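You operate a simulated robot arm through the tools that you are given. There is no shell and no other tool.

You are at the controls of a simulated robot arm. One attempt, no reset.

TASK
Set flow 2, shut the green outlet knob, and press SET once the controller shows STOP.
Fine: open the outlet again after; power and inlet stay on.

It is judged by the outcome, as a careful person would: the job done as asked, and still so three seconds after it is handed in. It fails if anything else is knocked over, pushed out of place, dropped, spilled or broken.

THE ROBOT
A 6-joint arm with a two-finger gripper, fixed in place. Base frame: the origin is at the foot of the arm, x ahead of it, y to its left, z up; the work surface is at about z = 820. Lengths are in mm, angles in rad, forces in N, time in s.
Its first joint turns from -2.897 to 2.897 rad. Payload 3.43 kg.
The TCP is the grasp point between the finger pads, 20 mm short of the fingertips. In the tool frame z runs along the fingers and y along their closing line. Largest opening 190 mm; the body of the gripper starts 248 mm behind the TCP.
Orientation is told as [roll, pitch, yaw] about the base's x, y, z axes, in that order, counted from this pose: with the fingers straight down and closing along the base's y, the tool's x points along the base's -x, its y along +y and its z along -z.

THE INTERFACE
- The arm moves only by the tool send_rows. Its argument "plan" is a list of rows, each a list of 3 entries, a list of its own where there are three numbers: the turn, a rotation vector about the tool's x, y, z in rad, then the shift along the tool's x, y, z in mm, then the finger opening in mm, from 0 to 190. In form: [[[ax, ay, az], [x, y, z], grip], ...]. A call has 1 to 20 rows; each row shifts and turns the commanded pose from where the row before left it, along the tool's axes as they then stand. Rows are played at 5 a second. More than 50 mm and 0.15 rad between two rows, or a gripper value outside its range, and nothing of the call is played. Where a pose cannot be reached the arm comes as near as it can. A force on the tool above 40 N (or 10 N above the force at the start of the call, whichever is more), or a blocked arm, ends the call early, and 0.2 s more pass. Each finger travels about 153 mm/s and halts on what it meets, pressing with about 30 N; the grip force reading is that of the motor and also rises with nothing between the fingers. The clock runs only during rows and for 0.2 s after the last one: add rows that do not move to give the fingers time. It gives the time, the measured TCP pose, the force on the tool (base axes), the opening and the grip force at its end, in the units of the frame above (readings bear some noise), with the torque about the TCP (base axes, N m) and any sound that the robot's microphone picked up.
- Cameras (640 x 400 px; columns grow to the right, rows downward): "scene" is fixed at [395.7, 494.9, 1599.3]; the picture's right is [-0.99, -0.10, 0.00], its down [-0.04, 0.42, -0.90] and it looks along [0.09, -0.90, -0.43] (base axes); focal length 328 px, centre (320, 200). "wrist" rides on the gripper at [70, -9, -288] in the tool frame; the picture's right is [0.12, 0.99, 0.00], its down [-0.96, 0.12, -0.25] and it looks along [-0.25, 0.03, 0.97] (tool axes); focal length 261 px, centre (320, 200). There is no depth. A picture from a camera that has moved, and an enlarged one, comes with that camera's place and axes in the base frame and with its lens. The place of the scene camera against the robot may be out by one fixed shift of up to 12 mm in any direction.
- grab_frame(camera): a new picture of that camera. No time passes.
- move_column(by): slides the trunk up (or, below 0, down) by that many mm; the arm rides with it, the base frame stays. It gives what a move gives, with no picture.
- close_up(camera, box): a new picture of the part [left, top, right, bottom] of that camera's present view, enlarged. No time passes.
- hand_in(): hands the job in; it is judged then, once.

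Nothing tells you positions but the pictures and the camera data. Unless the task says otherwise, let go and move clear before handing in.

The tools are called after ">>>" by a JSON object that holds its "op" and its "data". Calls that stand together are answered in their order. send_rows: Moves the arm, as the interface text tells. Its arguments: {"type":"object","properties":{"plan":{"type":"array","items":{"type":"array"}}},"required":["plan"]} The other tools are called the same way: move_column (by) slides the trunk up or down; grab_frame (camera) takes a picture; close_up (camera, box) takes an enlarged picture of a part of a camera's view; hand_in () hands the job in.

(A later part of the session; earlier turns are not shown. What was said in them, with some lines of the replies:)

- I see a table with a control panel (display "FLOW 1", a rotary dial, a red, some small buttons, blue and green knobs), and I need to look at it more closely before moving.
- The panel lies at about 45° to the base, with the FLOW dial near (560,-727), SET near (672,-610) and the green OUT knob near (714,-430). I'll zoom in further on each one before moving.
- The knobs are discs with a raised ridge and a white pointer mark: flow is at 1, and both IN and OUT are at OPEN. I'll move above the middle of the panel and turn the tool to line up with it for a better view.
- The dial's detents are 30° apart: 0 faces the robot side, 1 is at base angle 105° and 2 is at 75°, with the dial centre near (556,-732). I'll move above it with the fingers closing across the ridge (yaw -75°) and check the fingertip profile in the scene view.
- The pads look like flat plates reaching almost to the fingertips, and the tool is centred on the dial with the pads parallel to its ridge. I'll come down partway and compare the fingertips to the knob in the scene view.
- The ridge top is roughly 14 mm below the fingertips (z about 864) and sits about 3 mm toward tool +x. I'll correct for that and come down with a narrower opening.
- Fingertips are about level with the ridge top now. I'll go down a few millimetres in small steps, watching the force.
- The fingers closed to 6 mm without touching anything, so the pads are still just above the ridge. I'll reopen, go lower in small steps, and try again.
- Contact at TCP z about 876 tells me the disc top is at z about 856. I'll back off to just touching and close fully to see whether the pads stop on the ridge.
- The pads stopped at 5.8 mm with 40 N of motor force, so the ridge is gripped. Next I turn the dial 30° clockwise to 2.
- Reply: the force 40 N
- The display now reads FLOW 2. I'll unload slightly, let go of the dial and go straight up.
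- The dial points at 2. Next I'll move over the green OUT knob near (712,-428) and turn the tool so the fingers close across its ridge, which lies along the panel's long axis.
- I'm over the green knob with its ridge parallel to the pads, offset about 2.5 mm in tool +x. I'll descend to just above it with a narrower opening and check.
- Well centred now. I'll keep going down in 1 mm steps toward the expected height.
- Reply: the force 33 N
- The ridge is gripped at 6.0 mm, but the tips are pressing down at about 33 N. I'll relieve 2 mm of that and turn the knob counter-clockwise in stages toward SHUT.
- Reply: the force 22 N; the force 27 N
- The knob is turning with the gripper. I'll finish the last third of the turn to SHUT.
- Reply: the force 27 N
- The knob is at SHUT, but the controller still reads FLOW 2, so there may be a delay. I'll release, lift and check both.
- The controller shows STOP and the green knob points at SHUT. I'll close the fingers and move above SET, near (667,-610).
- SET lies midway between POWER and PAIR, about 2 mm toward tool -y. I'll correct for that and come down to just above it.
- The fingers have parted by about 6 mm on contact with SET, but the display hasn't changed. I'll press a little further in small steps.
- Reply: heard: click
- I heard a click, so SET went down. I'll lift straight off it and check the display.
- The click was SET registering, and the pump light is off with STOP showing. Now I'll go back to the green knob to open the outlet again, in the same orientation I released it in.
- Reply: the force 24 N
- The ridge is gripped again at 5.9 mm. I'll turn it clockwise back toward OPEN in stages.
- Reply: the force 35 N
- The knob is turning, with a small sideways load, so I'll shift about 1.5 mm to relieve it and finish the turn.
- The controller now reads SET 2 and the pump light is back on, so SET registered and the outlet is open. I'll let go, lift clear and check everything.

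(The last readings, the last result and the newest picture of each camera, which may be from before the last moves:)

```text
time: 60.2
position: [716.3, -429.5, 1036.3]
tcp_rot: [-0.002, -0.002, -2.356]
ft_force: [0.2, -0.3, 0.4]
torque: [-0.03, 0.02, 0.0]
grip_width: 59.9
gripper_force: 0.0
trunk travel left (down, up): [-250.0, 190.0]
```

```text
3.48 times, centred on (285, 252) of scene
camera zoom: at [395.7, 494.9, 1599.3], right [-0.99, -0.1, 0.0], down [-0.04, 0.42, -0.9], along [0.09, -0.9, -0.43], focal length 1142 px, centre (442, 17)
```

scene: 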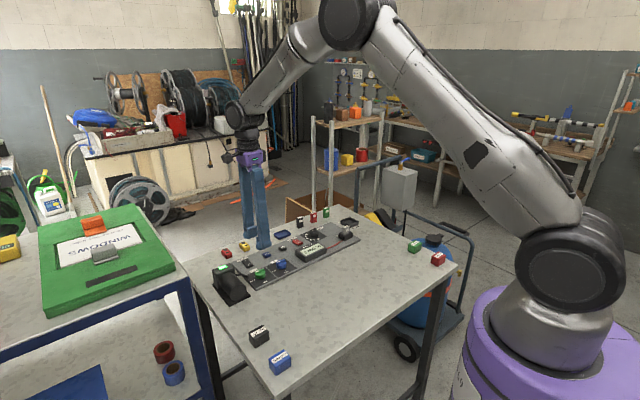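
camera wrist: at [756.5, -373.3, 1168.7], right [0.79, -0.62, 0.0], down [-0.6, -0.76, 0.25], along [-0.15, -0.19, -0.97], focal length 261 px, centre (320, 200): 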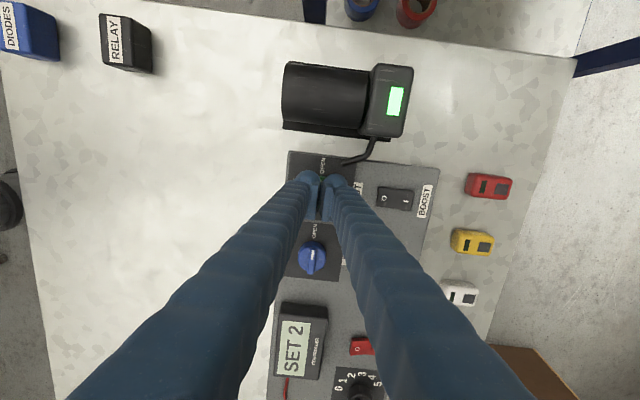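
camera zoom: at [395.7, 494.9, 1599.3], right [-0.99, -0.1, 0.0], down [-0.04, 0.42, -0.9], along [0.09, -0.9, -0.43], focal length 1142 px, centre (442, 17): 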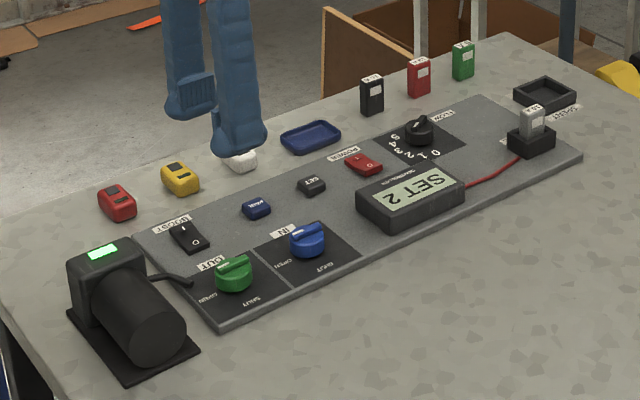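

Green is back at OPEN, IN is still OPEN, power is on, the pump light is lit and the display reads SET 2. I'll wait a few seconds to confirm it stays that way.

>>> {"op": "send_rows", "data": {"plan": [[[0, 0, 0], [0, 0, -20], 60], [[0, 0, 0], [0, 0, -20], 60], [[0, 0, 0], [0, 0, 0], 60], [[0, 0, 0], [0, 0, 0], 60], [[0, 0, 0], [0, 0, 0], 60], [[0, 0, 0], [0, 0, 0], 60], [[0, 0, 0], [0, 0, 0], 60], [[0, 0, 0], [0, 0, 0], 60], [[0, 0, 0], [0, 0, 0], 60], [[0, 0, 0], [0, 0, 0], 60], [[0, 0, 0], [0, 0, 0], 60], [[0, 0, 0], [0, 0, 0], 60], [[0, 0, 0], [0, 0, 0], 60], [[0, 0, 0], [0, 0, 0], 60], [[0, 0, 0], [0, 0, 0], 60]]}}

>>> {"op": "close_up", "data": {"camera": "scene", "box": [200, 195, 370, 310]}}

>>> {"op": "grab_frame", "data": {"camera": "wrist"}}

```text
time: 63.4
position: [715.0, -430.4, 1077.8]
tcp_rot: [-0.001, 0.0, -2.354]
ft_force: [0.2, 0.3, 0.0]
torque: [0.01, 0.01, -0.01]
grip_width: 59.9
gripper_force: 0.2
trunk travel left (down, up): [-250.0, 190.0]
```

```text
3.48 times, centred on (285, 252) of scene
camera zoom: at [395.7, 494.9, 1599.3], right [-0.99, -0.1, 0.0], down [-0.04, 0.42, -0.9], along [0.09, -0.9, -0.43], focal length 1142 px, centre (442, 17)
```

zoom: 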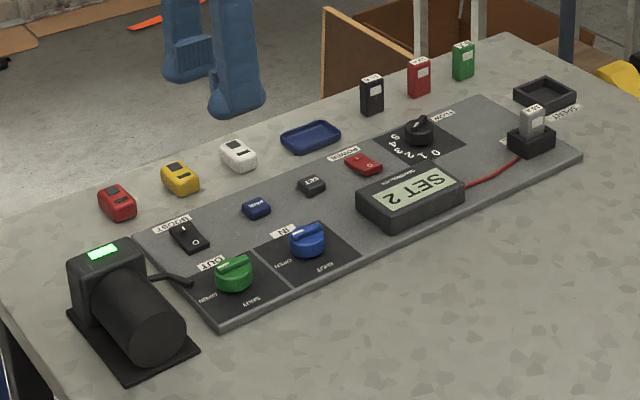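

```text
taken
camera wrist: at [758.9, -373.8, 1366.1], right [0.79, -0.62, 0.0], down [-0.6, -0.76, 0.25], along [-0.15, -0.19, -0.97], focal length 261 px, centre (320, 200)
```

wrist: 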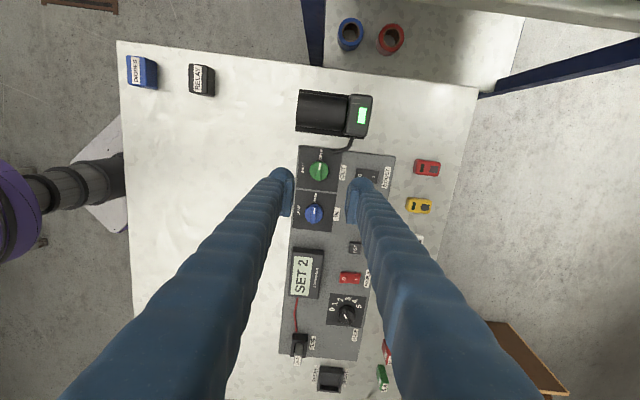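

The display has held at SET 2 with the flow dial at 2, both valves open, power on and the pump running. Nothing else has moved and the arm is clear, so I'm handing in.

>>> {"op": "hand_in", "data": {}}

```text
The job is handed in.
```

The job is done and handed in. The flow dial is at 2, and I pressed SET once, after the controller showed STOP with the green outlet shut.

After I reopened the outlet, the controller read SET 2 and the pump light came back on. It still read that about five seconds later, just before I handed in. Power and the blue inlet stayed on throughout, nothing else on the table was moved, and the arm is clear of the panel.
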